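You operate a simulated robot arm through the tools that you are given. There is no shell and no other tool.

You run a simulated robot arm. Do the job below in one go: nothing can be reset, and whatever is moved stays where it is left.

## Task
Put things in order on the clear end of the repair bench. At the end: the green nut driver stands where the pink cartridge stood; the white reel (marked "300 C") is on the orange saucer; the pink cartridge stands where the cream buffing pad stood; the cream buffing pad stands where the white reel stood; whatever was shut is shut again. Leave all else as you found it, and nothing knocked over.

Only the result counts: the job must be done as asked and must still hold three seconds after the hand-in. Knocking over, shifting, dropping, spilling or breaking anything else fails it.

## Robot
A 6-joint arm with a two-finger parallel gripper, fixed in place. Base frame: the origin is at the foot of the arm, x ahead of it, y to its left, z up; the work surface is at about z = 0.76. Readings come in m, rad, newtons and seconds.
With the tool pointing down near the work surface it reaches from about 0.3 to 0.74 m from the base axis. Its first joint turns from -1.152 to 1.152 rad. Payload 2.45 kg.
The TCP is the grasp point between the finger pads, 0.024 m short of the fingertips. In the tool frame z runs along the fingers and y along their closing line. Largest opening 0.068 m; finger width 0.017, thickness 0.01; the body of the gripper, 0.04 by 0.07 m, starts 0.041 m behind the TCP.
Orientation is that of the tool frame in the base frame, as a unit quaternion [x, y, z, w]. With the fingers straight down and closing along the base's y, the tool's x points along the base's -x, its y along +y and its z along -z.

## Interface
- The arm moves only by the tool nudge_tool. Its arguments are lists of equal length, an entry for each row: "dp": the shift along the base's x, y, z in units of 200 mm (1.0 is 200 mm), a list of three; "dr": the turn, a rotation vector about the base's x, y, z in units of 120 degrees (1.0 is 120 degrees), a list of three. In form: {"dp": [[x, y, z], ...], "dr": [[ax, ay, az], ...]}. A call has 1 to 20 rows; each row is the pose to reach, as a shift and turn from the pose commanded when the call began. "hand" is the closure in counts, from 0 (fully open) to 255 (shut), set as the call begins (left out, the last holds). A call with a number of a shift or a turn outside -1 to 1 is refused whole. Each row takes 0.2 s and may step no farther than 0.05 m and 0.15 rad from the row before; otherwise, or with a gripper value out of range, the whole call is refused. Where a pose cannot be reached the arm comes as near as it can. A force on the tool above 40 N (or 10 N above the force at the start of the call, whichever is more), or a blocked arm, ends the call early, and 0.2 s more pass. Each finger travels about 0.108 m/s and halts on what it meets, pressing with about 23 N; the grip force reading is that of the motor and also rises with nothing between the fingers. The clock runs only during rows and for 0.2 s after the last one: add rows that repeat a pose to give the fingers time. It gives the time, the measured TCP pose, the force on the tool (base axes), the opening and the grip force at its end, in the units of the frame above (readings bear some noise), with the torque about the TCP (base axes, N m) and any sound that the robot's microphone picked up.
- Cameras (640 x 400 px; columns grow to the right, rows downward): "scene" is fixed at [0.1613, 0.415, 1.4494]; the picture's right is [-0.79, -0.62, 0.00], its down [-0.43, 0.55, -0.71] and it looks along [0.44, -0.56, -0.70] (base axes); focal length 316 px, centre (320, 200). "wrist" rides on the gripper at [0.084, 0.011, -0.075] in the tool frame; the picture's right is [-0.13, 0.99, 0.00], its down [-0.60, -0.08, -0.79] and it looks along [-0.79, -0.10, 0.61] (tool axes); focal length 251 px, centre (320, 200). There is no depth. A picture from a camera that has moved, and an enlarged one, comes with that camera's place and axes in the base frame and with its lens.
- capture(camera): a new picture of that camera. It takes no simulated time.
- enlarge(camera, box): a new picture of the part [left, top, right, bottom] of that camera's present view, enlarged. It takes no simulated time.
- hand_in(): hands the job in; it is judged then, once.

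Nothing tells you positions but the pictures and the camera data. Unless the task says otherwise, let go and move clear before handing in.

The tools are called after ">>>" as name(argument=value, ...) on one line, values as JSON. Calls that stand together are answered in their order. nudge_tool: Moves the arm, as the interface text tells. Its arguments: {"type":"object","properties":{"dp":{"type":"array","items":{"type":"array","items":{"type":"number"}}},"dr":{"type":"array","items":{"type":"array","items":{"type":"number"}}},"hand":{"type":"number"}},"required":["dp","dr"]} The other tools are called the same way: capture (camera) takes a picture; enlarge (camera, box) takes an enlarged picture of a part of a camera's view; hand_in () hands the job in.

At the start:

```text
clock: 0.0
eef_pos: [0.4295, -0.0667, 0.9936]
tool_rot: [0.0, 1.0, 0.0, 0.0]
ft_force: [-0.2, 0.4, -0.1]
moment: [0.0, 0.03, -0.03]
opening: 0.0678
grip_force: 0.0
```

scene: 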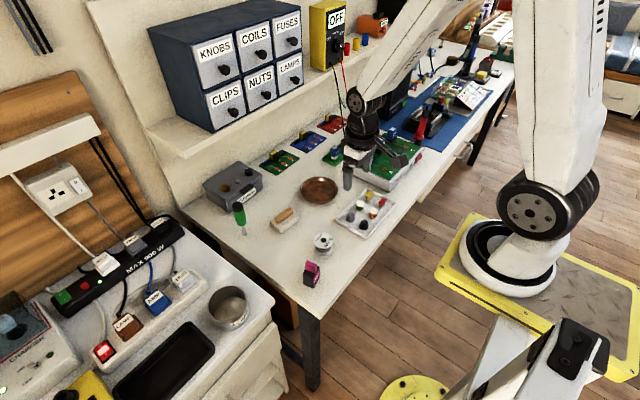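
wrist: 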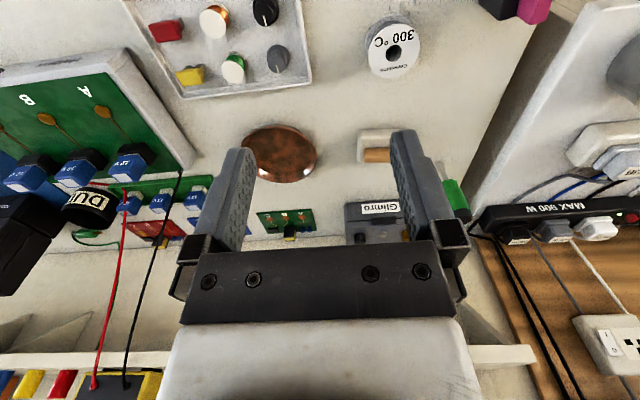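

I see the bench with a green nut driver, cream buffing pad, orange/copper saucer, white reel and pink cartridge near the clear end. I'll enlarge the views to locate them precisely.

>>> enlarge(camera="scene", box=[190, 140, 430, 290])

>>> enlarge(camera="scene", box=[200, 150, 320, 225])

>>> enlarge(camera="scene", box=[270, 220, 366, 280])

>>> enlarge(camera="wrist", box=[320, 0, 560, 150])

>>> enlarge(camera="wrist", box=[230, 110, 490, 270])

```text
2.67 times, centred on (310, 215) of scene
camera zoom: at [0.1613, 0.415, 1.4494], right [-0.79, -0.62, 0.0], down [-0.43, 0.55, -0.71], along [0.44, -0.56, -0.7], focal length 843 px, centre (347, 160)
```

zoom: 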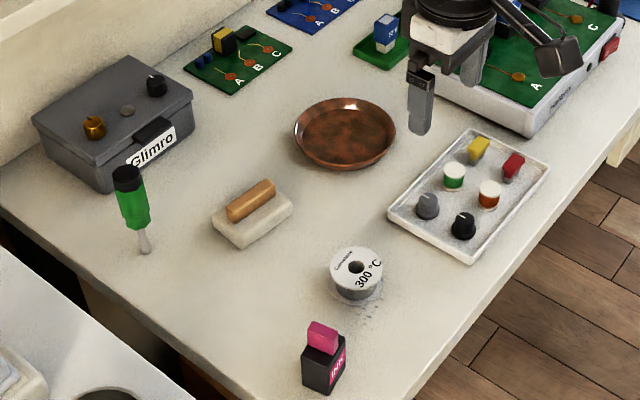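

```text
5.33 times, centred on (260, 188) of scene
camera zoom: at [0.1613, 0.415, 1.4494], right [-0.79, -0.62, 0.0], down [-0.43, 0.55, -0.71], along [0.44, -0.56, -0.7], focal length 1685 px, centre (640, 267)
```

zoom: 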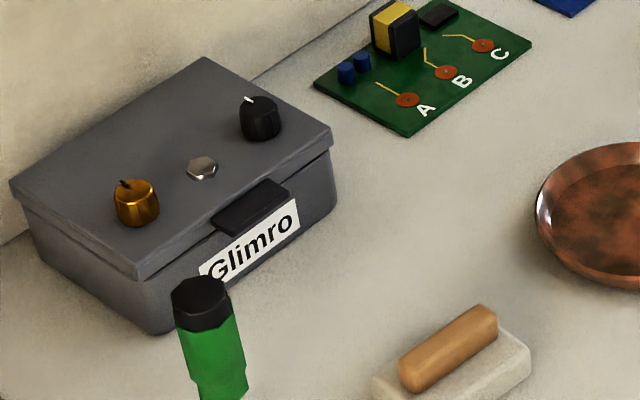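

```text
6.67 times, centred on (318, 250) of scene
camera zoom: at [0.1613, 0.415, 1.4494], right [-0.79, -0.62, 0.0], down [-0.43, 0.55, -0.71], along [0.44, -0.56, -0.7], focal length 2107 px, centre (333, -133)
```

zoom: 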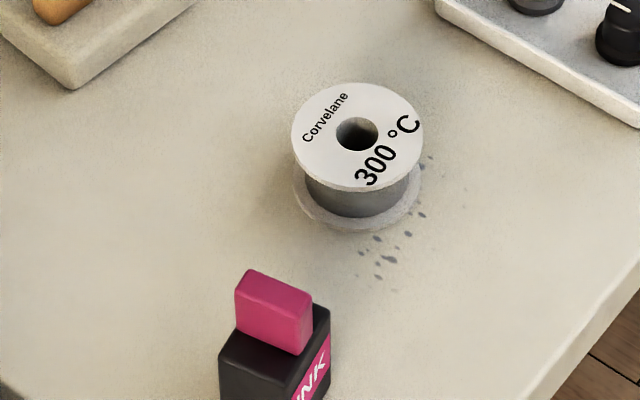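

```text
2.67 times, centred on (440, 75) of wrist
camera zoom: at [0.3465, -0.0554, 1.0696], right [0.13, 0.99, 0.0], down [0.6, -0.08, 0.79], along [0.79, -0.1, -0.61], focal length 670 px, centre (0, 533)
```

zoom: 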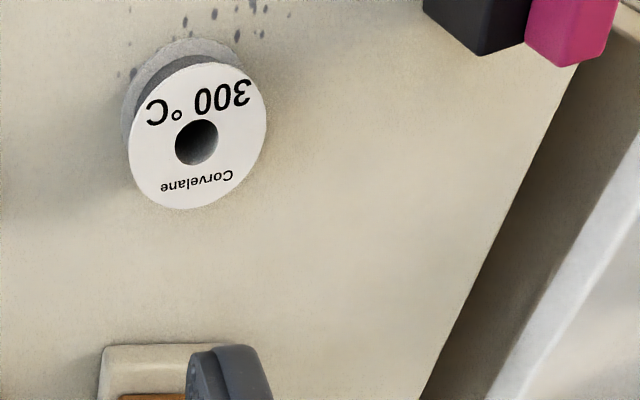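

```text
2.46 times, centred on (360, 190) of wrist
camera zoom: at [0.3465, -0.0554, 1.0696], right [0.13, 0.99, 0.0], down [0.6, -0.08, 0.79], along [0.79, -0.1, -0.61], focal length 619 px, centre (222, 225)
```

zoom: 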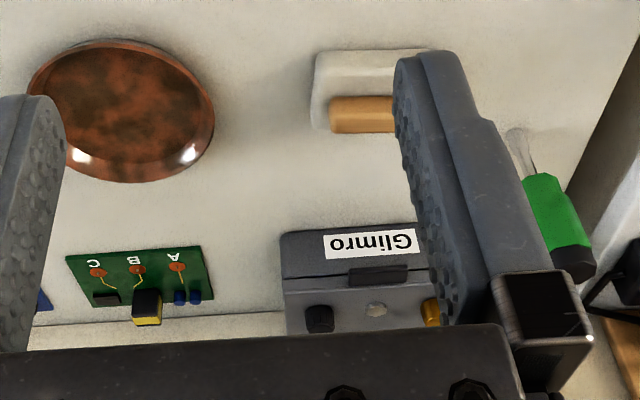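

The items needed are the reel (about x 0.47, y 0.00), the pad (about 0.58, 0.04), the cartridge (about 0.42, 0.07), the nut driver (about 0.67, 0.10) and the saucer (about 0.61, -0.16). No spare spot is needed if I go reel, pad, cartridge, driver. First I move above the reel for a closer wrist view.

>>> nudge_tool(dp=[[0.03, 0.09, -0.1], [0.06, 0.18, -0.2], [0.09, 0.27, -0.3], [0.1, 0.35, -0.37], [0.1, 0.35, -0.37]], dr=[[0, 0, 0], [0, 0, 0], [0, 0, 0], [0, 0, 0], [0, 0, 0]], hand=0)

>>> capture(camera="wrist")

>>> capture(camera="scene")

```text
clock: 1.2
eef_pos: [0.4522, 0.0038, 0.9199]
tool_rot: [0.0, 1.0, 0.0, 0.0]
ft_force: [0.7, -0.6, -0.5]
moment: [0.01, 0.0, 0.01]
opening: 0.068
grip_force: 0.0
```

```text
taken
camera wrist: at [0.3669, 0.0142, 0.9958], right [0.13, 0.99, 0.0], down [0.6, -0.08, 0.79], along [0.79, -0.1, -0.61], focal length 251 px, centre (320, 200)
```

wrist: 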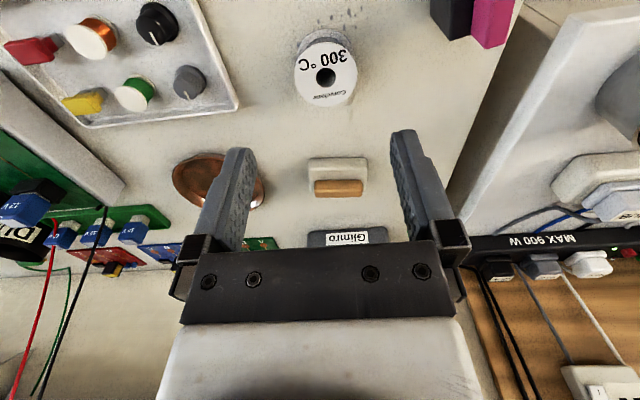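

```text
taken
```

scene: 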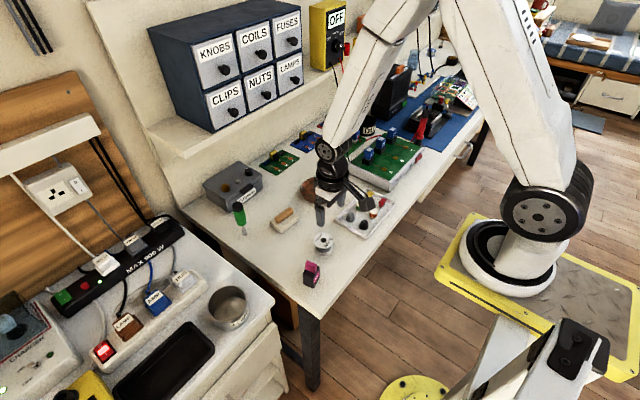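

The wrist camera now shows the reel, pad and cartridge ahead of the fingers. I'll enlarge around each to measure it.

>>> enlarge(camera="wrist", box=[270, 0, 430, 100])

>>> enlarge(camera="wrist", box=[260, 130, 420, 230])

>>> enlarge(camera="scene", box=[262, 220, 358, 300])

>>> enlarge(camera="scene", box=[216, 190, 312, 250])

```text
4.00 times, centred on (350, 50) of wrist
camera zoom: at [0.3669, 0.0142, 0.9958], right [0.13, 0.99, 0.0], down [0.6, -0.08, 0.79], along [0.79, -0.1, -0.61], focal length 1006 px, centre (200, 800)
```

zoom: 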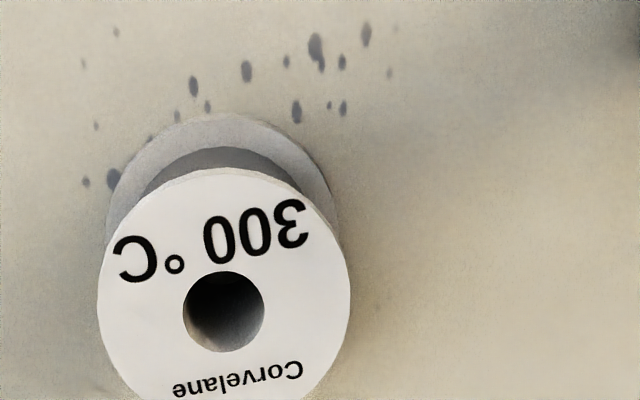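

```text
4.00 times, centred on (340, 180) of wrist
camera zoom: at [0.3669, 0.0142, 0.9958], right [0.13, 0.99, 0.0], down [0.6, -0.08, 0.79], along [0.79, -0.1, -0.61], focal length 1006 px, centre (240, 280)
```

zoom: 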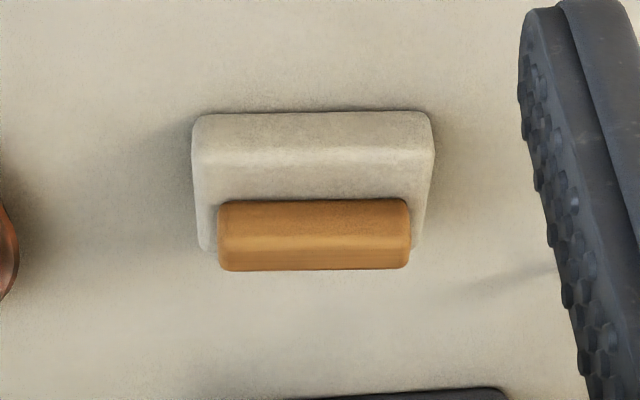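

```text
5.00 times, centred on (310, 260) of scene
camera zoom: at [0.1613, 0.415, 1.4494], right [-0.79, -0.62, 0.0], down [-0.43, 0.55, -0.71], along [0.44, -0.56, -0.7], focal length 1580 px, centre (370, -100)
```

zoom: 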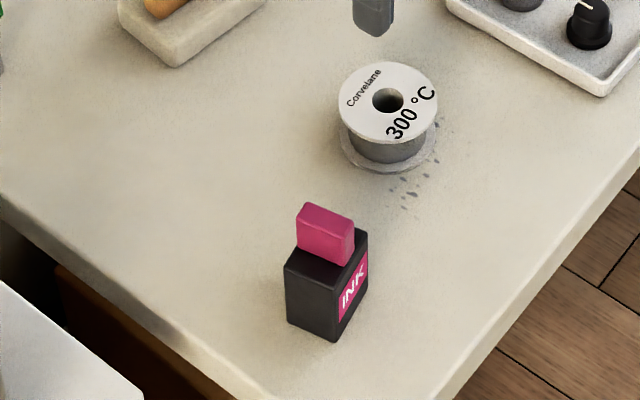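

```text
6.67 times, centred on (264, 220) of scene
camera zoom: at [0.1613, 0.415, 1.4494], right [-0.79, -0.62, 0.0], down [-0.43, 0.55, -0.71], along [0.44, -0.56, -0.7], focal length 2107 px, centre (693, 67)
```

zoom: 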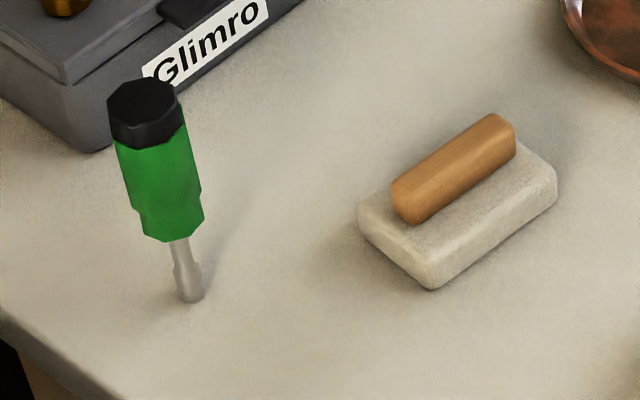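

The reel's top comes out at about (0.469, 0.006), roughly 53 mm across and 30 mm high. I'll centre over it at a lower height and check the alignment before descending.

>>> nudge_tool(dp=[[0.05, 0.006, -0.15], [0.09, 0.012, -0.35], [0.09, 0.012, -0.35]], dr=[[0, 0, 0], [0, 0, 0], [0, 0, 0]])

>>> capture(camera="wrist")

>>> enlarge(camera="scene", box=[262, 180, 390, 260])

```text
clock: 2.0
eef_pos: [0.47, 0.0064, 0.85]
tool_rot: [0.0, 1.0, 0.0, -0.001]
ft_force: [-0.9, -0.9, 0.6]
moment: [-0.01, -0.05, 0.02]
opening: 0.0679
grip_force: 0.1
```

```text
taken
camera wrist: at [0.3847, 0.0173, 0.9249], right [0.13, 0.99, 0.0], down [0.6, -0.08, 0.79], along [0.79, -0.1, -0.61], focal length 251 px, centre (320, 200)
```

wrist: 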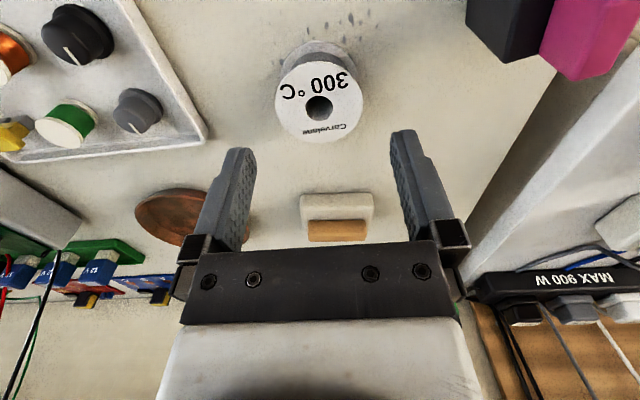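

```text
5.00 times, centred on (326, 220) of scene
camera zoom: at [0.1613, 0.415, 1.4494], right [-0.79, -0.62, 0.0], down [-0.43, 0.55, -0.71], along [0.44, -0.56, -0.7], focal length 1580 px, centre (290, 100)
```

zoom: 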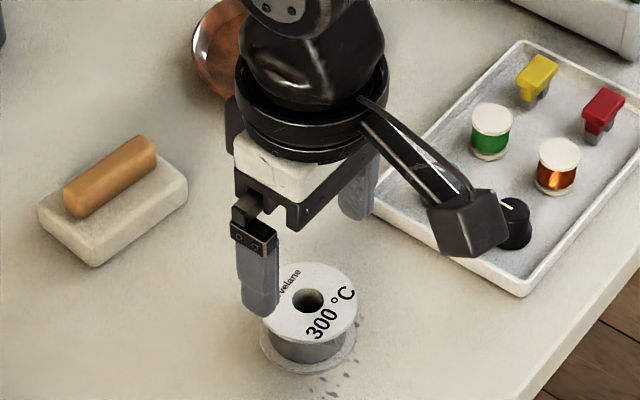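

The reel is centred between the open fingers, so I'll descend to grip both flanges.

>>> nudge_tool(dp=[[0, 0, -0.15], [0, 0, -0.25], [0, 0, -0.315], [0, 0, -0.315]], dr=[[0, 0, 0], [0, 0, 0], [0, 0, 0], [0, 0, 0]])

>>> capture(camera="wrist")

>>> enlarge(camera="scene", box=[282, 200, 378, 260])

```text
clock: 3.0
eef_pos: [0.4693, 0.0058, 0.7864]
tool_rot: [-0.001, 1.0, -0.002, 0.0]
ft_force: [-0.3, 0.1, -0.4]
moment: [0.0, 0.06, -0.02]
opening: 0.0681
grip_force: 0.1
```

```text
taken
camera wrist: at [0.3851, 0.0176, 0.8617], right [0.13, 0.99, 0.0], down [0.6, -0.08, 0.79], along [0.79, -0.1, -0.61], focal length 251 px, centre (320, 200)
```

wrist: 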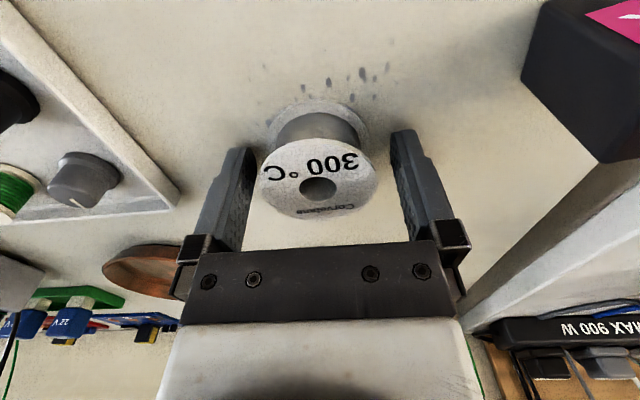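

```text
6.67 times, centred on (330, 230) of scene
camera zoom: at [0.1613, 0.415, 1.4494], right [-0.79, -0.62, 0.0], down [-0.43, 0.55, -0.71], along [0.44, -0.56, -0.7], focal length 2107 px, centre (253, 0)
```

zoom: 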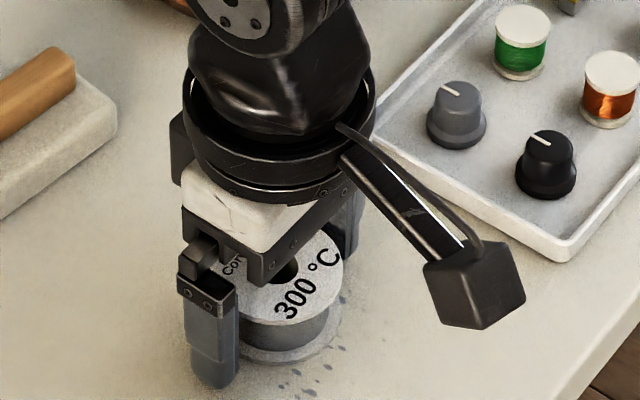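

The reel's top flange is level with the TCP and sits evenly between the fingers. I'll close on it.

>>> nudge_tool(dp=[[0, 0, 0], [0, 0, 0], [0, 0, 0]], dr=[[0, 0, 0], [0, 0, 0], [0, 0, 0]], hand=255)

>>> capture(camera="wrist")

```text
clock: 3.8
eef_pos: [0.4695, 0.0061, 0.7867]
tool_rot: [0.0, 1.0, 0.0, 0.0]
ft_force: [-0.1, 0.5, -0.2]
moment: [0.02, 0.02, 0.04]
opening: 0.0512
grip_force: 23.0
```

```text
taken
camera wrist: at [0.3849, 0.0175, 0.8619], right [0.13, 0.99, 0.0], down [0.6, -0.08, 0.79], along [0.79, -0.1, -0.61], focal length 251 px, centre (320, 200)
```

wrist: 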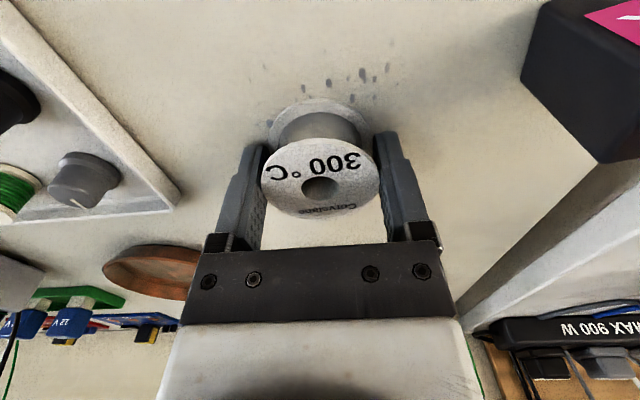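

The reel is held (opening 51 mm, 23 N). I'll lift it and carry it toward the saucer, stopping short to look.

>>> nudge_tool(dp=[[0, 0, 0.1], [0, 0, 0.3], [0, 0, 0.5], [0, 0, 0.65], [0.1, -0.18, 0.65], [0.2, -0.36, 0.65], [0.3, -0.54, 0.65], [0.4, -0.7, 0.65], [0.45, -0.77, 0.65], [0.45, -0.77, 0.65]], dr=[[0, 0, 0], [0, 0, 0], [0, 0, 0], [0, 0, 0], [0, 0, 0], [0, 0, 0], [0, 0, 0], [0, 0, 0], [0, 0, 0], [0, 0, 0]])

>>> capture(camera="wrist")

>>> capture(camera="scene")

```text
clock: 6.0
eef_pos: [0.5596, -0.1473, 0.9179]
tool_rot: [0.0, 1.0, 0.0, 0.0]
ft_force: [0.8, 0.3, -1.0]
moment: [0.01, 0.01, 0.01]
opening: 0.0516
grip_force: 22.9
```

```text
taken
camera wrist: at [0.4754, -0.137, 0.9932], right [0.13, 0.99, 0.0], down [0.6, -0.08, 0.79], along [0.79, -0.1, -0.61], focal length 251 px, centre (320, 200)
```

wrist: 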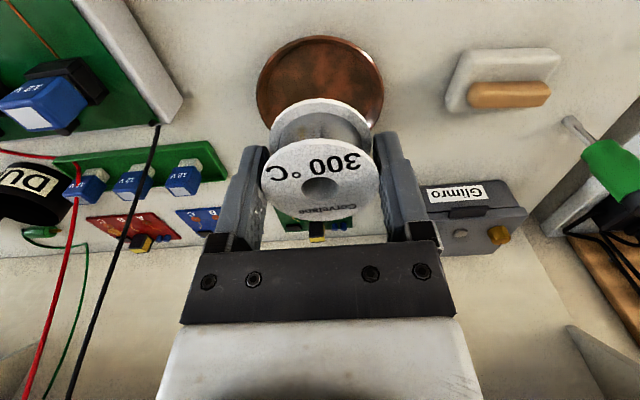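

```text
taken
```

scene: 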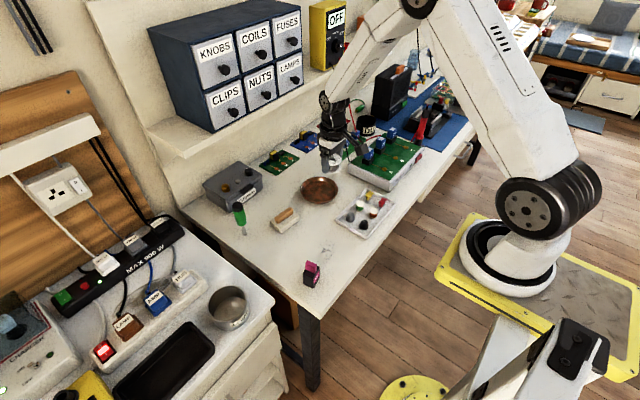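

The saucer is just ahead of the held reel. I'll enlarge it to find its centre and flat floor.

>>> enlarge(camera="wrist", box=[240, 20, 400, 120])

>>> enlarge(camera="scene", box=[280, 150, 376, 210])

```text
4.00 times, centred on (320, 70) of wrist
camera zoom: at [0.4754, -0.137, 0.9932], right [0.13, 0.99, 0.0], down [0.6, -0.08, 0.79], along [0.79, -0.1, -0.61], focal length 1006 px, centre (320, 720)
```

zoom: 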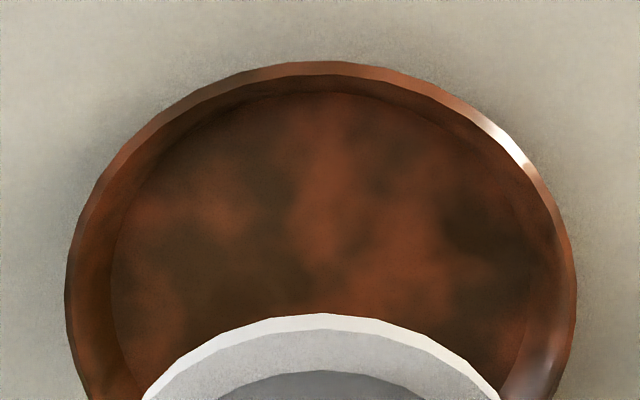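

```text
6.67 times, centred on (328, 180) of scene
camera zoom: at [0.1614, 0.4149, 1.4494], right [-0.79, -0.62, 0.0], down [-0.43, 0.55, -0.71], along [0.44, -0.56, -0.7], focal length 2107 px, centre (267, 333)
```

zoom: 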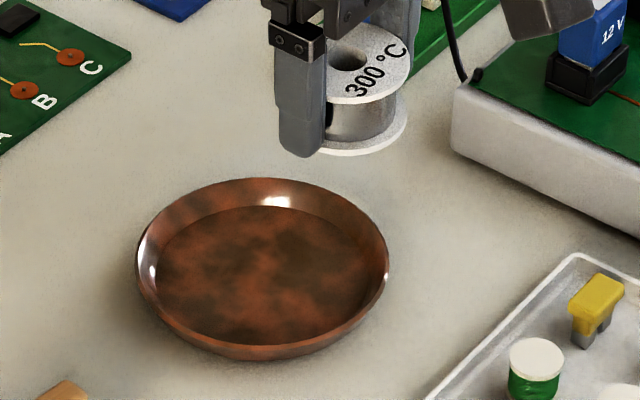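

Saucer centre comes out at about (0.612, -0.155), rim radius 0.06 and flat floor radius about 0.05. I'll move above it and lower most of the way.

>>> nudge_tool(dp=[[0.13, -0.02, 0], [0.263, -0.037, 0], [0.263, -0.037, -0.2], [0.263, -0.037, -0.35], [0.263, -0.037, -0.5], [0.263, -0.037, -0.56], [0.263, -0.037, -0.56]], dr=[[0, 0, 0], [0, 0, 0], [0, 0, 0], [0, 0, 0], [0, 0, 0], [0, 0, 0], [0, 0, 0]])

>>> capture(camera="wrist")

>>> enlarge(camera="scene", box=[272, 150, 368, 210])

```text
clock: 7.6
eef_pos: [0.6116, -0.157, 0.8044]
tool_rot: [0.0, 1.0, -0.001, 0.0]
ft_force: [0.0, -0.3, -0.1]
moment: [0.01, 0.01, -0.01]
opening: 0.0512
grip_force: 23.2
```

```text
taken
camera wrist: at [0.5281, -0.1449, 0.88], right [0.13, 0.99, 0.0], down [0.6, -0.08, 0.79], along [0.79, -0.1, -0.61], focal length 251 px, centre (320, 200)
```

wrist: 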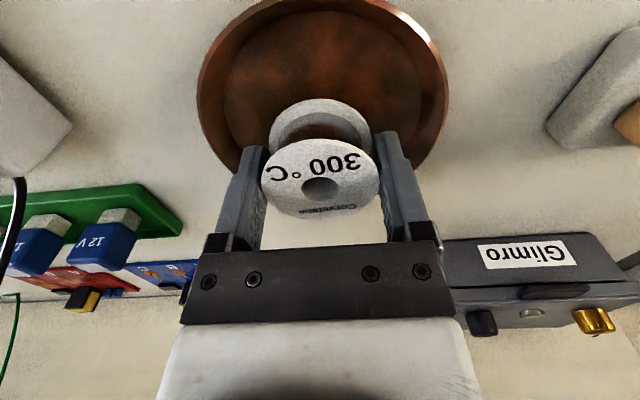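

```text
6.67 times, centred on (320, 180) of scene
camera zoom: at [0.1614, 0.4149, 1.4494], right [-0.79, -0.62, 0.0], down [-0.43, 0.55, -0.71], along [0.44, -0.56, -0.7], focal length 2107 px, centre (320, 333)
```

zoom: 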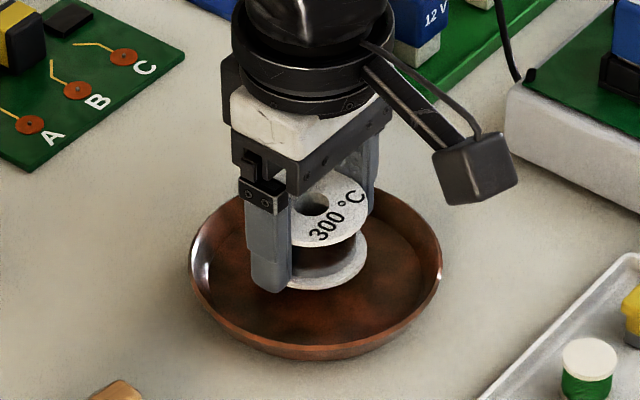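

The reel is within about 3 mm of the saucer's centre, so I'll shift slightly and lower in small steps while watching the force.

>>> nudge_tool(dp=[[-0.01, 0.0, -0.02], [-0.012, 0.002, -0.04], [-0.012, 0.002, -0.045], [-0.012, 0.002, -0.05], [-0.012, 0.002, -0.05]], dr=[[0, 0, 0], [0, 0, 0], [0, 0, 0], [0, 0, 0], [0, 0, 0]])

>>> enlarge(camera="scene", box=[272, 150, 368, 210])

```text
clock: 8.8
eef_pos: [0.6078, -0.1548, 0.7942]
tool_rot: [0.0, 1.0, 0.0, -0.001]
ft_force: [-0.4, -0.3, -1.3]
moment: [0.0, -0.01, 0.01]
opening: 0.0513
grip_force: 22.8
```

```text
6.67 times, centred on (320, 180) of scene
camera zoom: at [0.1614, 0.4149, 1.4494], right [-0.79, -0.62, 0.0], down [-0.43, 0.55, -0.71], along [0.44, -0.56, -0.7], focal length 2107 px, centre (320, 333)
```

zoom: 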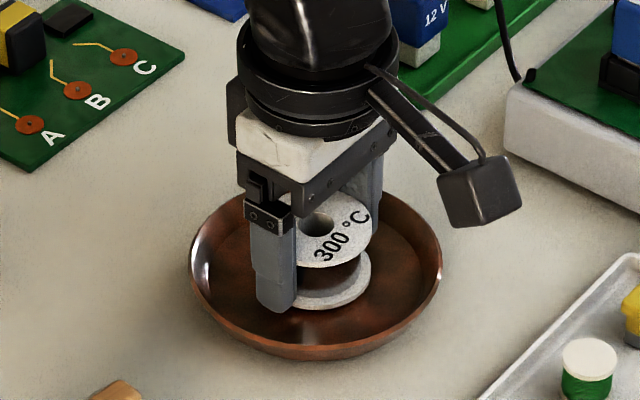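

>>> nudge_tool(dp=[[0, 0, -0.005], [0, 0, -0.01], [0, 0, -0.01]], dr=[[0, 0, 0], [0, 0, 0], [0, 0, 0]])

```text
clock: 9.6
eef_pos: [0.6097, -0.1553, 0.7928]
tool_rot: [0.0, 1.0, 0.001, 0.0]
ft_force: [0.1, 0.2, -0.7]
moment: [0.01, -0.01, -0.01]
opening: 0.0514
grip_force: 23.0
```

No contact yet, so I'll keep lowering in 1 mm steps.

>>> nudge_tool(dp=[[0, 0, -0.004], [0, 0, -0.007], [0, 0, -0.007]], dr=[[0, 0, 0], [0, 0, 0], [0, 0, 0]])

>>> nudge_tool(dp=[[0, 0, -0.003], [0, 0, -0.005], [0, 0, -0.005]], dr=[[0, 0, 0], [0, 0, 0], [0, 0, 0]])

```text
clock: 10.4
eef_pos: [0.6078, -0.1547, 0.7912]
tool_rot: [0.0, 1.0, -0.001, 0.0]
ft_force: [-1.8, 0.6, 3.7]
moment: [0.04, 0.03, 0.03]
opening: 0.0513
grip_force: 22.8
```

```text
clock: 11.2
eef_pos: [0.6098, -0.1547, 0.7909]
tool_rot: [0.0, 1.0, 0.0, 0.001]
ft_force: [-3.4, 1.1, 13.3]
moment: [0.14, 0.12, 0.0]
opening: 0.0514
grip_force: 23.3
```

Contact is felt at TCP z = 0.791. I'll ease the pressure slightly, open part-way so the fingers stay inside the saucer rim, then look.

>>> nudge_tool(dp=[[0, 0, 0.004], [0, 0, 0.004]], dr=[[0, 0, 0], [0, 0, 0]])

>>> nudge_tool(dp=[[0, 0, 0], [0, 0, 0], [0, 0, 0]], dr=[[0, 0, 0], [0, 0, 0], [0, 0, 0]], hand=22)

>>> capture(camera="wrist")

```text
clock: 11.8
eef_pos: [0.6085, -0.1564, 0.7908]
tool_rot: [0.0, 1.0, 0.0, 0.001]
ft_force: [2.4, 0.0, 3.0]
moment: [0.04, -0.11, 0.0]
opening: 0.0514
grip_force: 22.8
```

```text
clock: 12.6
eef_pos: [0.6082, -0.1557, 0.7913]
tool_rot: [0.0, 1.0, 0.0, 0.0]
ft_force: [0.2, 0.0, 0.7]
moment: [0.0, -0.03, -0.02]
opening: 0.0619
grip_force: 0.2
```

```text
taken
camera wrist: at [0.5244, -0.1439, 0.8666], right [0.13, 0.99, 0.0], down [0.6, -0.08, 0.79], along [0.79, -0.1, -0.61], focal length 251 px, centre (320, 200)
```

wrist: 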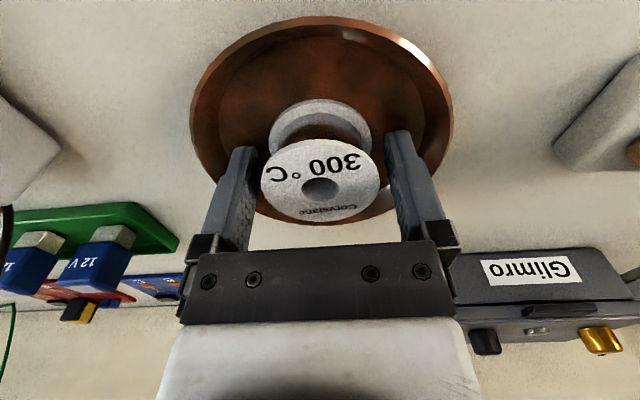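

The reel sits on the saucer, released. I'll lift straight up and move to view the buffing pad.

>>> nudge_tool(dp=[[0, 0, 0.1], [0, 0, 0.25], [0, 0, 0.45], [0, 0, 0.65], [-0.07, 0.2, 0.65], [-0.14, 0.4, 0.65], [-0.22, 0.6, 0.65], [-0.29, 0.8, 0.65], [-0.29, 0.8, 0.65]], dr=[[0, 0, 0], [0, 0, 0], [0, 0, 0], [0, 0, 0], [0, 0, 0], [0, 0, 0], [0, 0, 0], [0, 0, 0], [0, 0, 0]])

>>> capture(camera="wrist")

>>> enlarge(camera="scene", box=[262, 150, 390, 230])

```text
clock: 14.6
eef_pos: [0.5504, 0.0045, 0.9206]
tool_rot: [0.001, 1.0, 0.0, -0.001]
ft_force: [-0.8, 0.0, -0.2]
moment: [0.02, 0.01, 0.01]
opening: 0.0624
grip_force: 0.1
```

```text
taken
camera wrist: at [0.4667, 0.0158, 0.996], right [0.13, 0.99, 0.0], down [0.6, -0.08, 0.79], along [0.79, -0.1, -0.61], focal length 251 px, centre (320, 200)
```

wrist: 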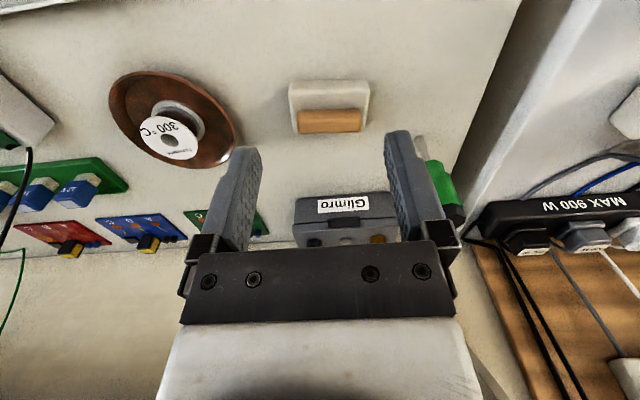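

```text
5.00 times, centred on (326, 190) of scene
camera zoom: at [0.1613, 0.415, 1.4494], right [-0.79, -0.62, 0.0], down [-0.43, 0.55, -0.71], along [0.44, -0.56, -0.7], focal length 1580 px, centre (290, 250)
```

zoom: 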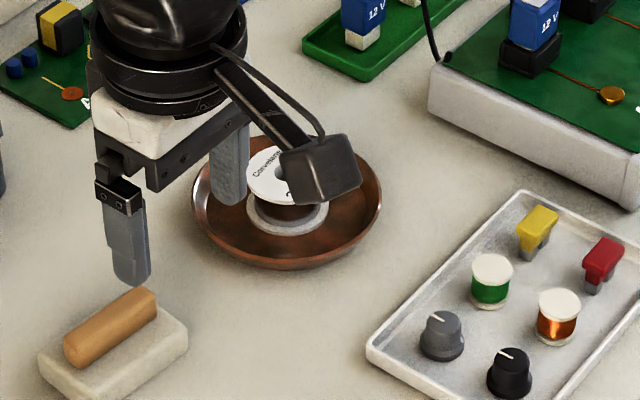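

The reel rests well inside the saucer. Now I'll measure the pad in an enlarged wrist view.

>>> enlarge(camera="wrist", box=[270, 65, 398, 145])

```text
5.00 times, centred on (334, 105) of wrist
camera zoom: at [0.4667, 0.0158, 0.996], right [0.13, 0.99, 0.0], down [0.6, -0.08, 0.79], along [0.79, -0.1, -0.61], focal length 1257 px, centre (250, 675)
```

zoom: 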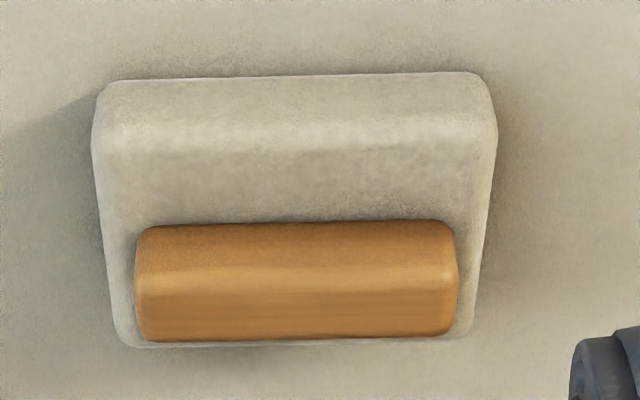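

The pad's centre is about (0.610, 0.006), with its long side about 5.5° off the y axis, and the block measures roughly 75 x 47 x 20 mm. I'll turn the gripper 84.5° so it closes across the short side, hovering above the pad with the hand fully open.

>>> nudge_tool(dp=[[0.03, 0.001, 0], [0.06, 0.001, 0], [0.09, 0.002, 0], [0.12, 0.002, 0], [0.15, 0.003, 0], [0.18, 0.004, 0], [0.21, 0.004, 0], [0.24, 0.005, 0], [0.27, 0.005, 0], [0.297, 0.006, 0], [0.297, 0.006, 0]], dr=[[0, 0, 0.0704], [0, 0, 0.1408], [0, 0, 0.2112], [0, 0, 0.2816], [0, 0, 0.352], [0, 0, 0.4224], [0, 0, 0.4928], [0, 0, 0.5632], [0, 0, 0.6336], [0, 0, 0.704], [0, 0, 0.704]], hand=0)

>>> capture(camera="wrist")

>>> enlarge(camera="scene", box=[210, 150, 338, 230])

```text
clock: 17.0
eef_pos: [0.6112, 0.0043, 0.9212]
tool_rot: [-0.673, 0.739, 0.0, 0.001]
ft_force: [-0.5, 0.9, -0.4]
moment: [0.02, 0.0, 0.0]
opening: 0.0679
grip_force: 0.0
```

```text
taken
camera wrist: at [0.5922, -0.077, 0.997], right [-0.97, 0.22, 0.0], down [0.14, 0.59, 0.79], along [0.18, 0.77, -0.61], focal length 251 px, centre (320, 200)
```

wrist: 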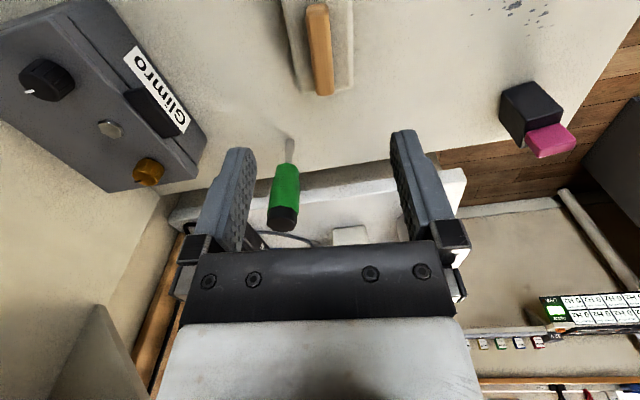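

```text
5.00 times, centred on (274, 190) of scene
camera zoom: at [0.1613, 0.4149, 1.4494], right [-0.79, -0.62, 0.0], down [-0.43, 0.55, -0.71], along [0.44, -0.56, -0.7], focal length 1580 px, centre (550, 250)
```

zoom: 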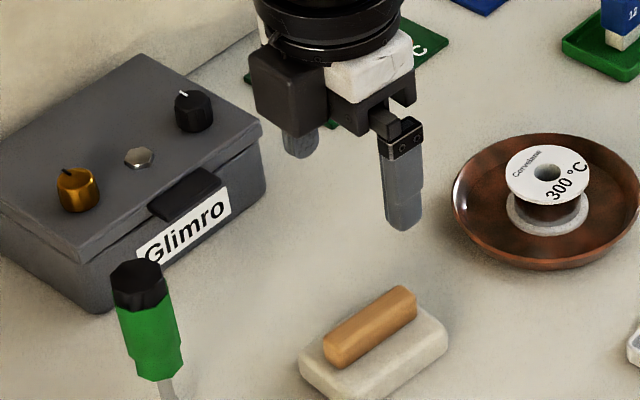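

The fingers straddle the pad and it appears centred. I'll descend part way and recheck.

>>> nudge_tool(dp=[[0, 0, -0.12], [0, 0, -0.24], [0, 0, -0.35], [0, 0, -0.35]], dr=[[0, 0, 0], [0, 0, 0], [0, 0, 0], [0, 0, 0]])

>>> capture(camera="wrist")

>>> enlarge(camera="scene", box=[210, 170, 338, 250])

```text
clock: 18.0
eef_pos: [0.6104, 0.0066, 0.851]
tool_rot: [-0.673, 0.74, 0.0, 0.0]
ft_force: [-0.2, 0.1, -0.7]
moment: [-0.02, 0.02, -0.05]
opening: 0.068
grip_force: 0.1
```

```text
taken
camera wrist: at [0.5909, -0.0753, 0.9263], right [-0.97, 0.22, 0.0], down [0.14, 0.59, 0.79], along [0.18, 0.77, -0.61], focal length 251 px, centre (320, 200)
```

wrist: 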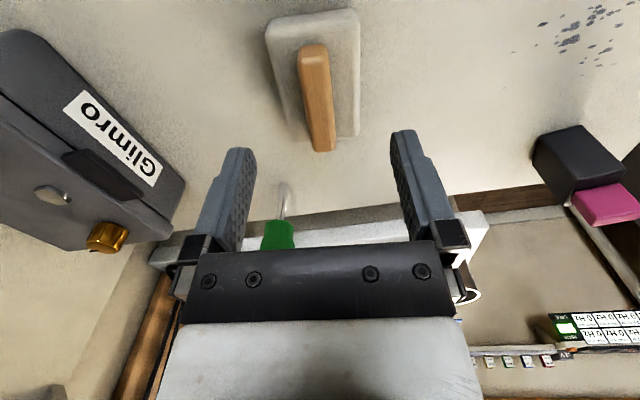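

```text
5.00 times, centred on (274, 210) of scene
camera zoom: at [0.1613, 0.415, 1.4494], right [-0.79, -0.62, 0.0], down [-0.43, 0.55, -0.71], along [0.44, -0.56, -0.7], focal length 1580 px, centre (550, 150)
```

zoom: 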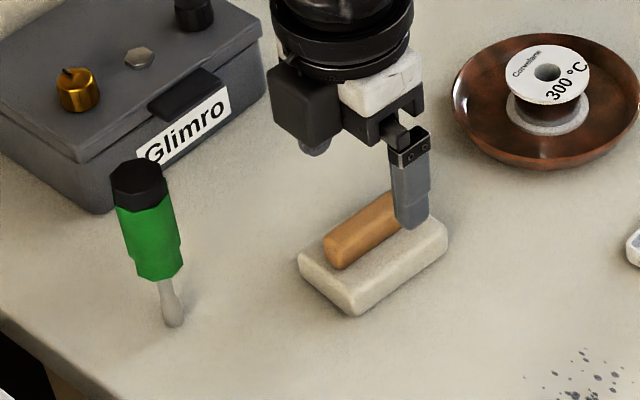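

>>> enlarge(camera="wrist", box=[240, 0, 400, 160])

```text
2.50 times, centred on (320, 80) of wrist
camera zoom: at [0.5909, -0.0753, 0.9263], right [-0.97, 0.22, 0.0], down [0.14, 0.59, 0.79], along [0.18, 0.77, -0.61], focal length 629 px, centre (320, 500)
```

zoom: 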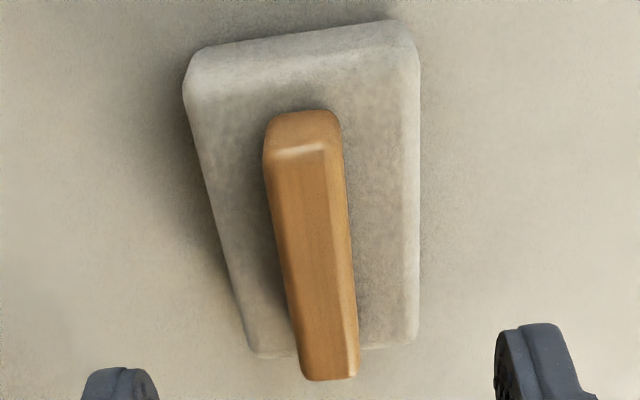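

The block's centre is (0.610, 0.006), matching the TCP to under 1 mm. I'll descend around the block and close.

>>> nudge_tool(dp=[[0, 0, -0.12], [0, 0, -0.22], [0, 0, -0.28], [0, 0, -0.315], [0, 0, -0.315]], dr=[[0, 0, 0], [0, 0, 0], [0, 0, 0], [0, 0, 0], [0, 0, 0]])

>>> capture(camera="wrist")

>>> enlarge(camera="scene", box=[236, 180, 332, 240])

```text
clock: 19.2
eef_pos: [0.6105, 0.0059, 0.7872]
tool_rot: [-0.673, 0.74, 0.001, 0.0]
ft_force: [0.0, 0.2, 0.3]
moment: [-0.02, 0.01, 0.0]
opening: 0.0681
grip_force: 0.1
```

```text
taken
camera wrist: at [0.5908, -0.0757, 0.863], right [-0.97, 0.22, 0.0], down [0.14, 0.59, 0.79], along [0.18, 0.77, -0.61], focal length 251 px, centre (320, 200)
```

wrist: 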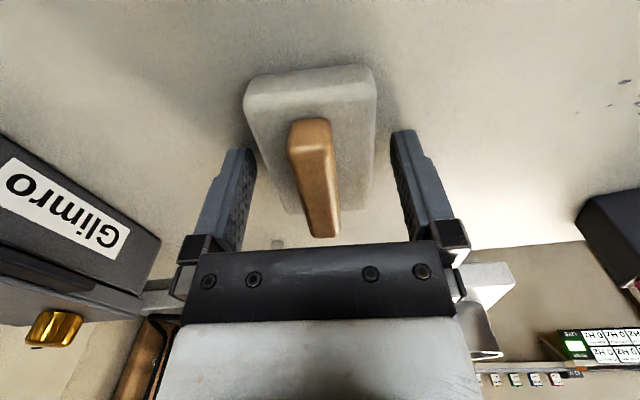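

```text
6.67 times, centred on (284, 210) of scene
camera zoom: at [0.1613, 0.415, 1.4494], right [-0.79, -0.62, 0.0], down [-0.43, 0.55, -0.71], along [0.44, -0.56, -0.7], focal length 2107 px, centre (560, 133)
```

zoom: 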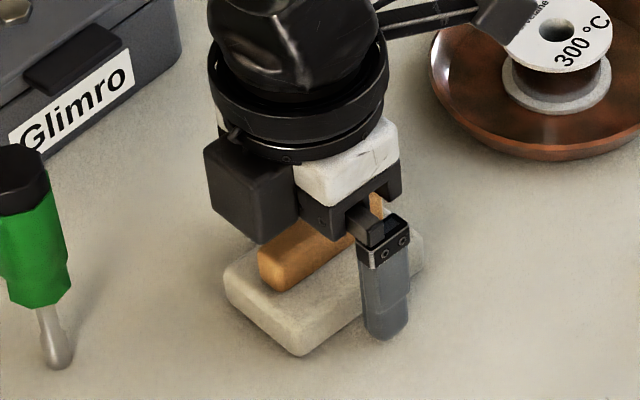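

The block lies between the fingers with clearance. I'll close and check the grip.

>>> nudge_tool(dp=[[0, 0, 0], [0, 0, 0], [0, 0, 0]], dr=[[0, 0, 0], [0, 0, 0], [0, 0, 0]], hand=255)

>>> capture(camera="wrist")

```text
clock: 20.0
eef_pos: [0.6097, 0.006, 0.7873]
tool_rot: [-0.673, 0.74, 0.0, 0.0]
ft_force: [0.1, -0.1, -0.1]
moment: [0.0, 0.01, -0.01]
opening: 0.049
grip_force: 23.2
```

```text
taken
camera wrist: at [0.5908, -0.0757, 0.8632], right [-0.97, 0.22, 0.0], down [0.14, 0.59, 0.79], along [0.18, 0.77, -0.61], focal length 251 px, centre (320, 200)
```

wrist: 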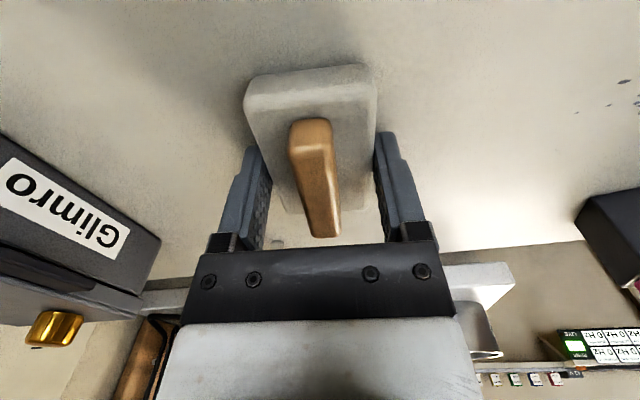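

The pad is held (opening 49 mm). I'll lift it, carry it to the reel's old spot at about (0.469, 0.006), and stop just above the bench.

>>> nudge_tool(dp=[[0, 0, 0.1], [0, 0, 0.3], [0, 0, 0.5], [-0.15, 0, 0.55], [-0.35, 0, 0.55], [-0.55, 0, 0.55], [-0.7025, -0.001, 0.55], [-0.7025, -0.001, 0.35], [-0.7025, -0.001, 0.2], [-0.7025, -0.001, 0.08], [-0.7025, -0.001, 0.03], [-0.7025, -0.001, 0.03]], dr=[[0, 0, 0], [0, 0, 0], [0, 0, 0], [0, 0, 0], [0, 0, 0], [0, 0, 0], [0, 0, 0], [0, 0, 0], [0, 0, 0], [0, 0, 0], [0, 0, 0], [0, 0, 0]])

>>> capture(camera="wrist")

>>> enlarge(camera="scene", box=[256, 200, 384, 280])

```text
clock: 22.6
eef_pos: [0.4697, 0.0026, 0.7937]
tool_rot: [-0.672, 0.74, 0.0, 0.001]
ft_force: [-0.3, -0.2, -0.3]
moment: [0.0, 0.0, -0.03]
opening: 0.049
grip_force: 23.1
```

```text
taken
camera wrist: at [0.4497, -0.079, 0.8688], right [-0.97, 0.22, 0.0], down [0.14, 0.59, 0.79], along [0.18, 0.77, -0.61], focal length 251 px, centre (320, 200)
```

wrist: 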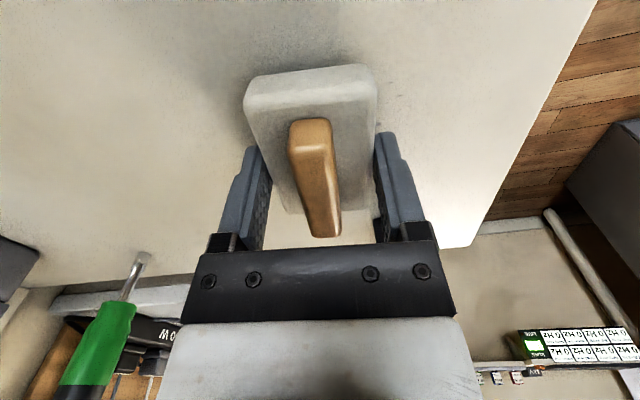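

```text
5.00 times, centred on (320, 240) of scene
camera zoom: at [0.1613, 0.415, 1.4494], right [-0.79, -0.62, 0.0], down [-0.43, 0.55, -0.71], along [0.44, -0.56, -0.7], focal length 1580 px, centre (320, 0)
```

zoom: 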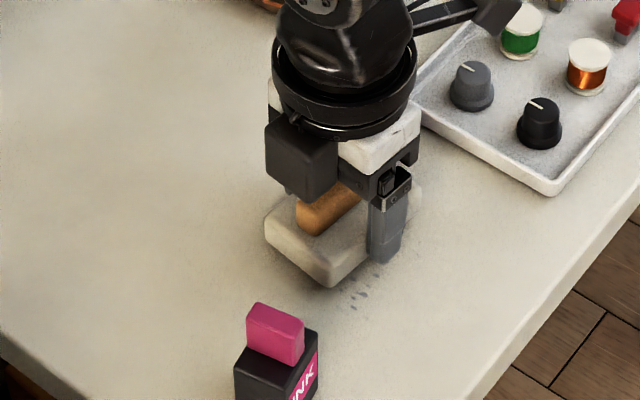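

It hovers about 6 mm above the bench at the right spot. I'll lower it the rest with force checks.

>>> nudge_tool(dp=[[0.003, 0.01, -0.01], [0.003, 0.012, -0.02], [0.003, 0.012, -0.026], [0.003, 0.012, -0.026]], dr=[[0, 0, 0], [0, 0, 0], [0, 0, 0], [0, 0, 0]])

>>> nudge_tool(dp=[[0, 0, -0.003], [0, 0, -0.005], [0, 0, -0.005]], dr=[[0, 0, 0], [0, 0, 0], [0, 0, 0]])

```text
clock: 23.6
eef_pos: [0.4705, 0.0069, 0.7896]
tool_rot: [-0.673, 0.74, 0.001, 0.0]
ft_force: [-0.8, 0.3, -0.6]
moment: [0.04, 0.0, 0.0]
opening: 0.0487
grip_force: 23.2
```

```text
clock: 24.4
eef_pos: [0.4699, 0.0069, 0.7885]
tool_rot: [-0.672, 0.74, 0.0, -0.001]
ft_force: [-0.5, -0.2, 0.1]
moment: [0.01, -0.06, 0.01]
opening: 0.0491
grip_force: 22.8
```

>>> nudge_tool(dp=[[0, 0, -0.002], [0, 0, -0.004], [0, 0, -0.004]], dr=[[0, 0, 0], [0, 0, 0], [0, 0, 0]])

>>> nudge_tool(dp=[[0, 0, -0.002], [0, 0, -0.003], [0, 0, -0.003]], dr=[[0, 0, 0], [0, 0, 0], [0, 0, 0]])

```text
clock: 25.2
eef_pos: [0.47, 0.0067, 0.7878]
tool_rot: [-0.672, 0.74, 0.0, 0.001]
ft_force: [0.6, -0.7, -0.1]
moment: [0.01, 0.01, 0.01]
opening: 0.0492
grip_force: 22.9
```

```text
clock: 26.0
eef_pos: [0.4703, 0.0083, 0.788]
tool_rot: [-0.673, 0.74, 0.001, 0.0]
ft_force: [-1.3, -1.3, 7.4]
moment: [-0.05, 0.04, 0.0]
opening: 0.049
grip_force: 23.3
```

Contact is felt. I'll release and lift straight up.

>>> nudge_tool(dp=[[0, 0, 0], [0, 0, 0], [0, 0, 0]], dr=[[0, 0, 0], [0, 0, 0], [0, 0, 0]], hand=0)

>>> nudge_tool(dp=[[0, 0, 0.05], [0, 0, 0.15], [0, 0, 0.3], [0, 0, 0.5], [0, 0, 0.7], [0, 0, 0.7]], dr=[[0, 0, 0], [0, 0, 0], [0, 0, 0], [0, 0, 0], [0, 0, 0], [0, 0, 0]])

>>> capture(camera="wrist")

>>> capture(camera="scene")

>>> enlarge(camera="scene", box=[256, 220, 384, 300])

```text
clock: 26.8
eef_pos: [0.4699, 0.0074, 0.787]
tool_rot: [-0.672, 0.74, 0.0, -0.001]
ft_force: [0.8, -0.5, -0.5]
moment: [-0.02, -0.01, -0.03]
opening: 0.0678
grip_force: 0.1
```

```text
clock: 28.2
eef_pos: [0.4723, 0.0066, 0.927]
tool_rot: [-0.673, 0.74, 0.0, -0.001]
ft_force: [-0.4, -0.8, -0.1]
moment: [0.0, 0.0, 0.0]
opening: 0.0682
grip_force: 0.0
```

```text
taken
camera wrist: at [0.4529, -0.0751, 1.0023], right [-0.97, 0.22, 0.0], down [0.14, 0.59, 0.79], along [0.18, 0.77, -0.61], focal length 251 px, centre (320, 200)
```

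wrist: 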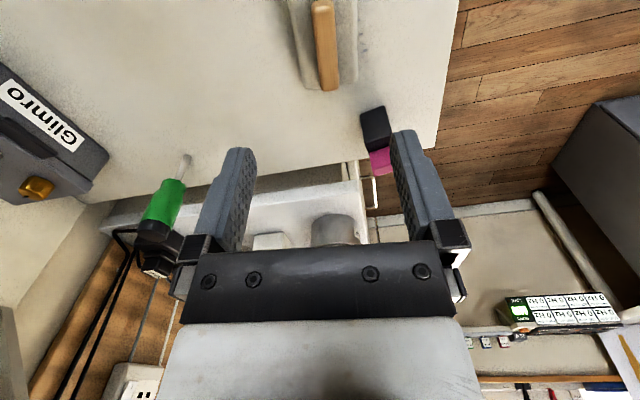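

```text
taken
```

scene: 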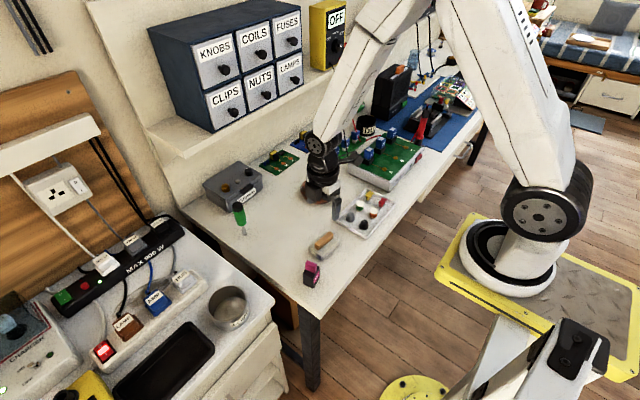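

```text
5.00 times, centred on (320, 260) of scene
camera zoom: at [0.1613, 0.415, 1.4494], right [-0.79, -0.62, 0.0], down [-0.43, 0.55, -0.71], along [0.44, -0.56, -0.7], focal length 1580 px, centre (320, -100)
```

zoom: 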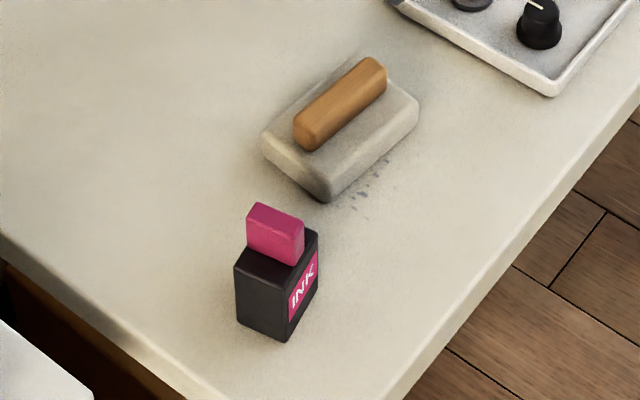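

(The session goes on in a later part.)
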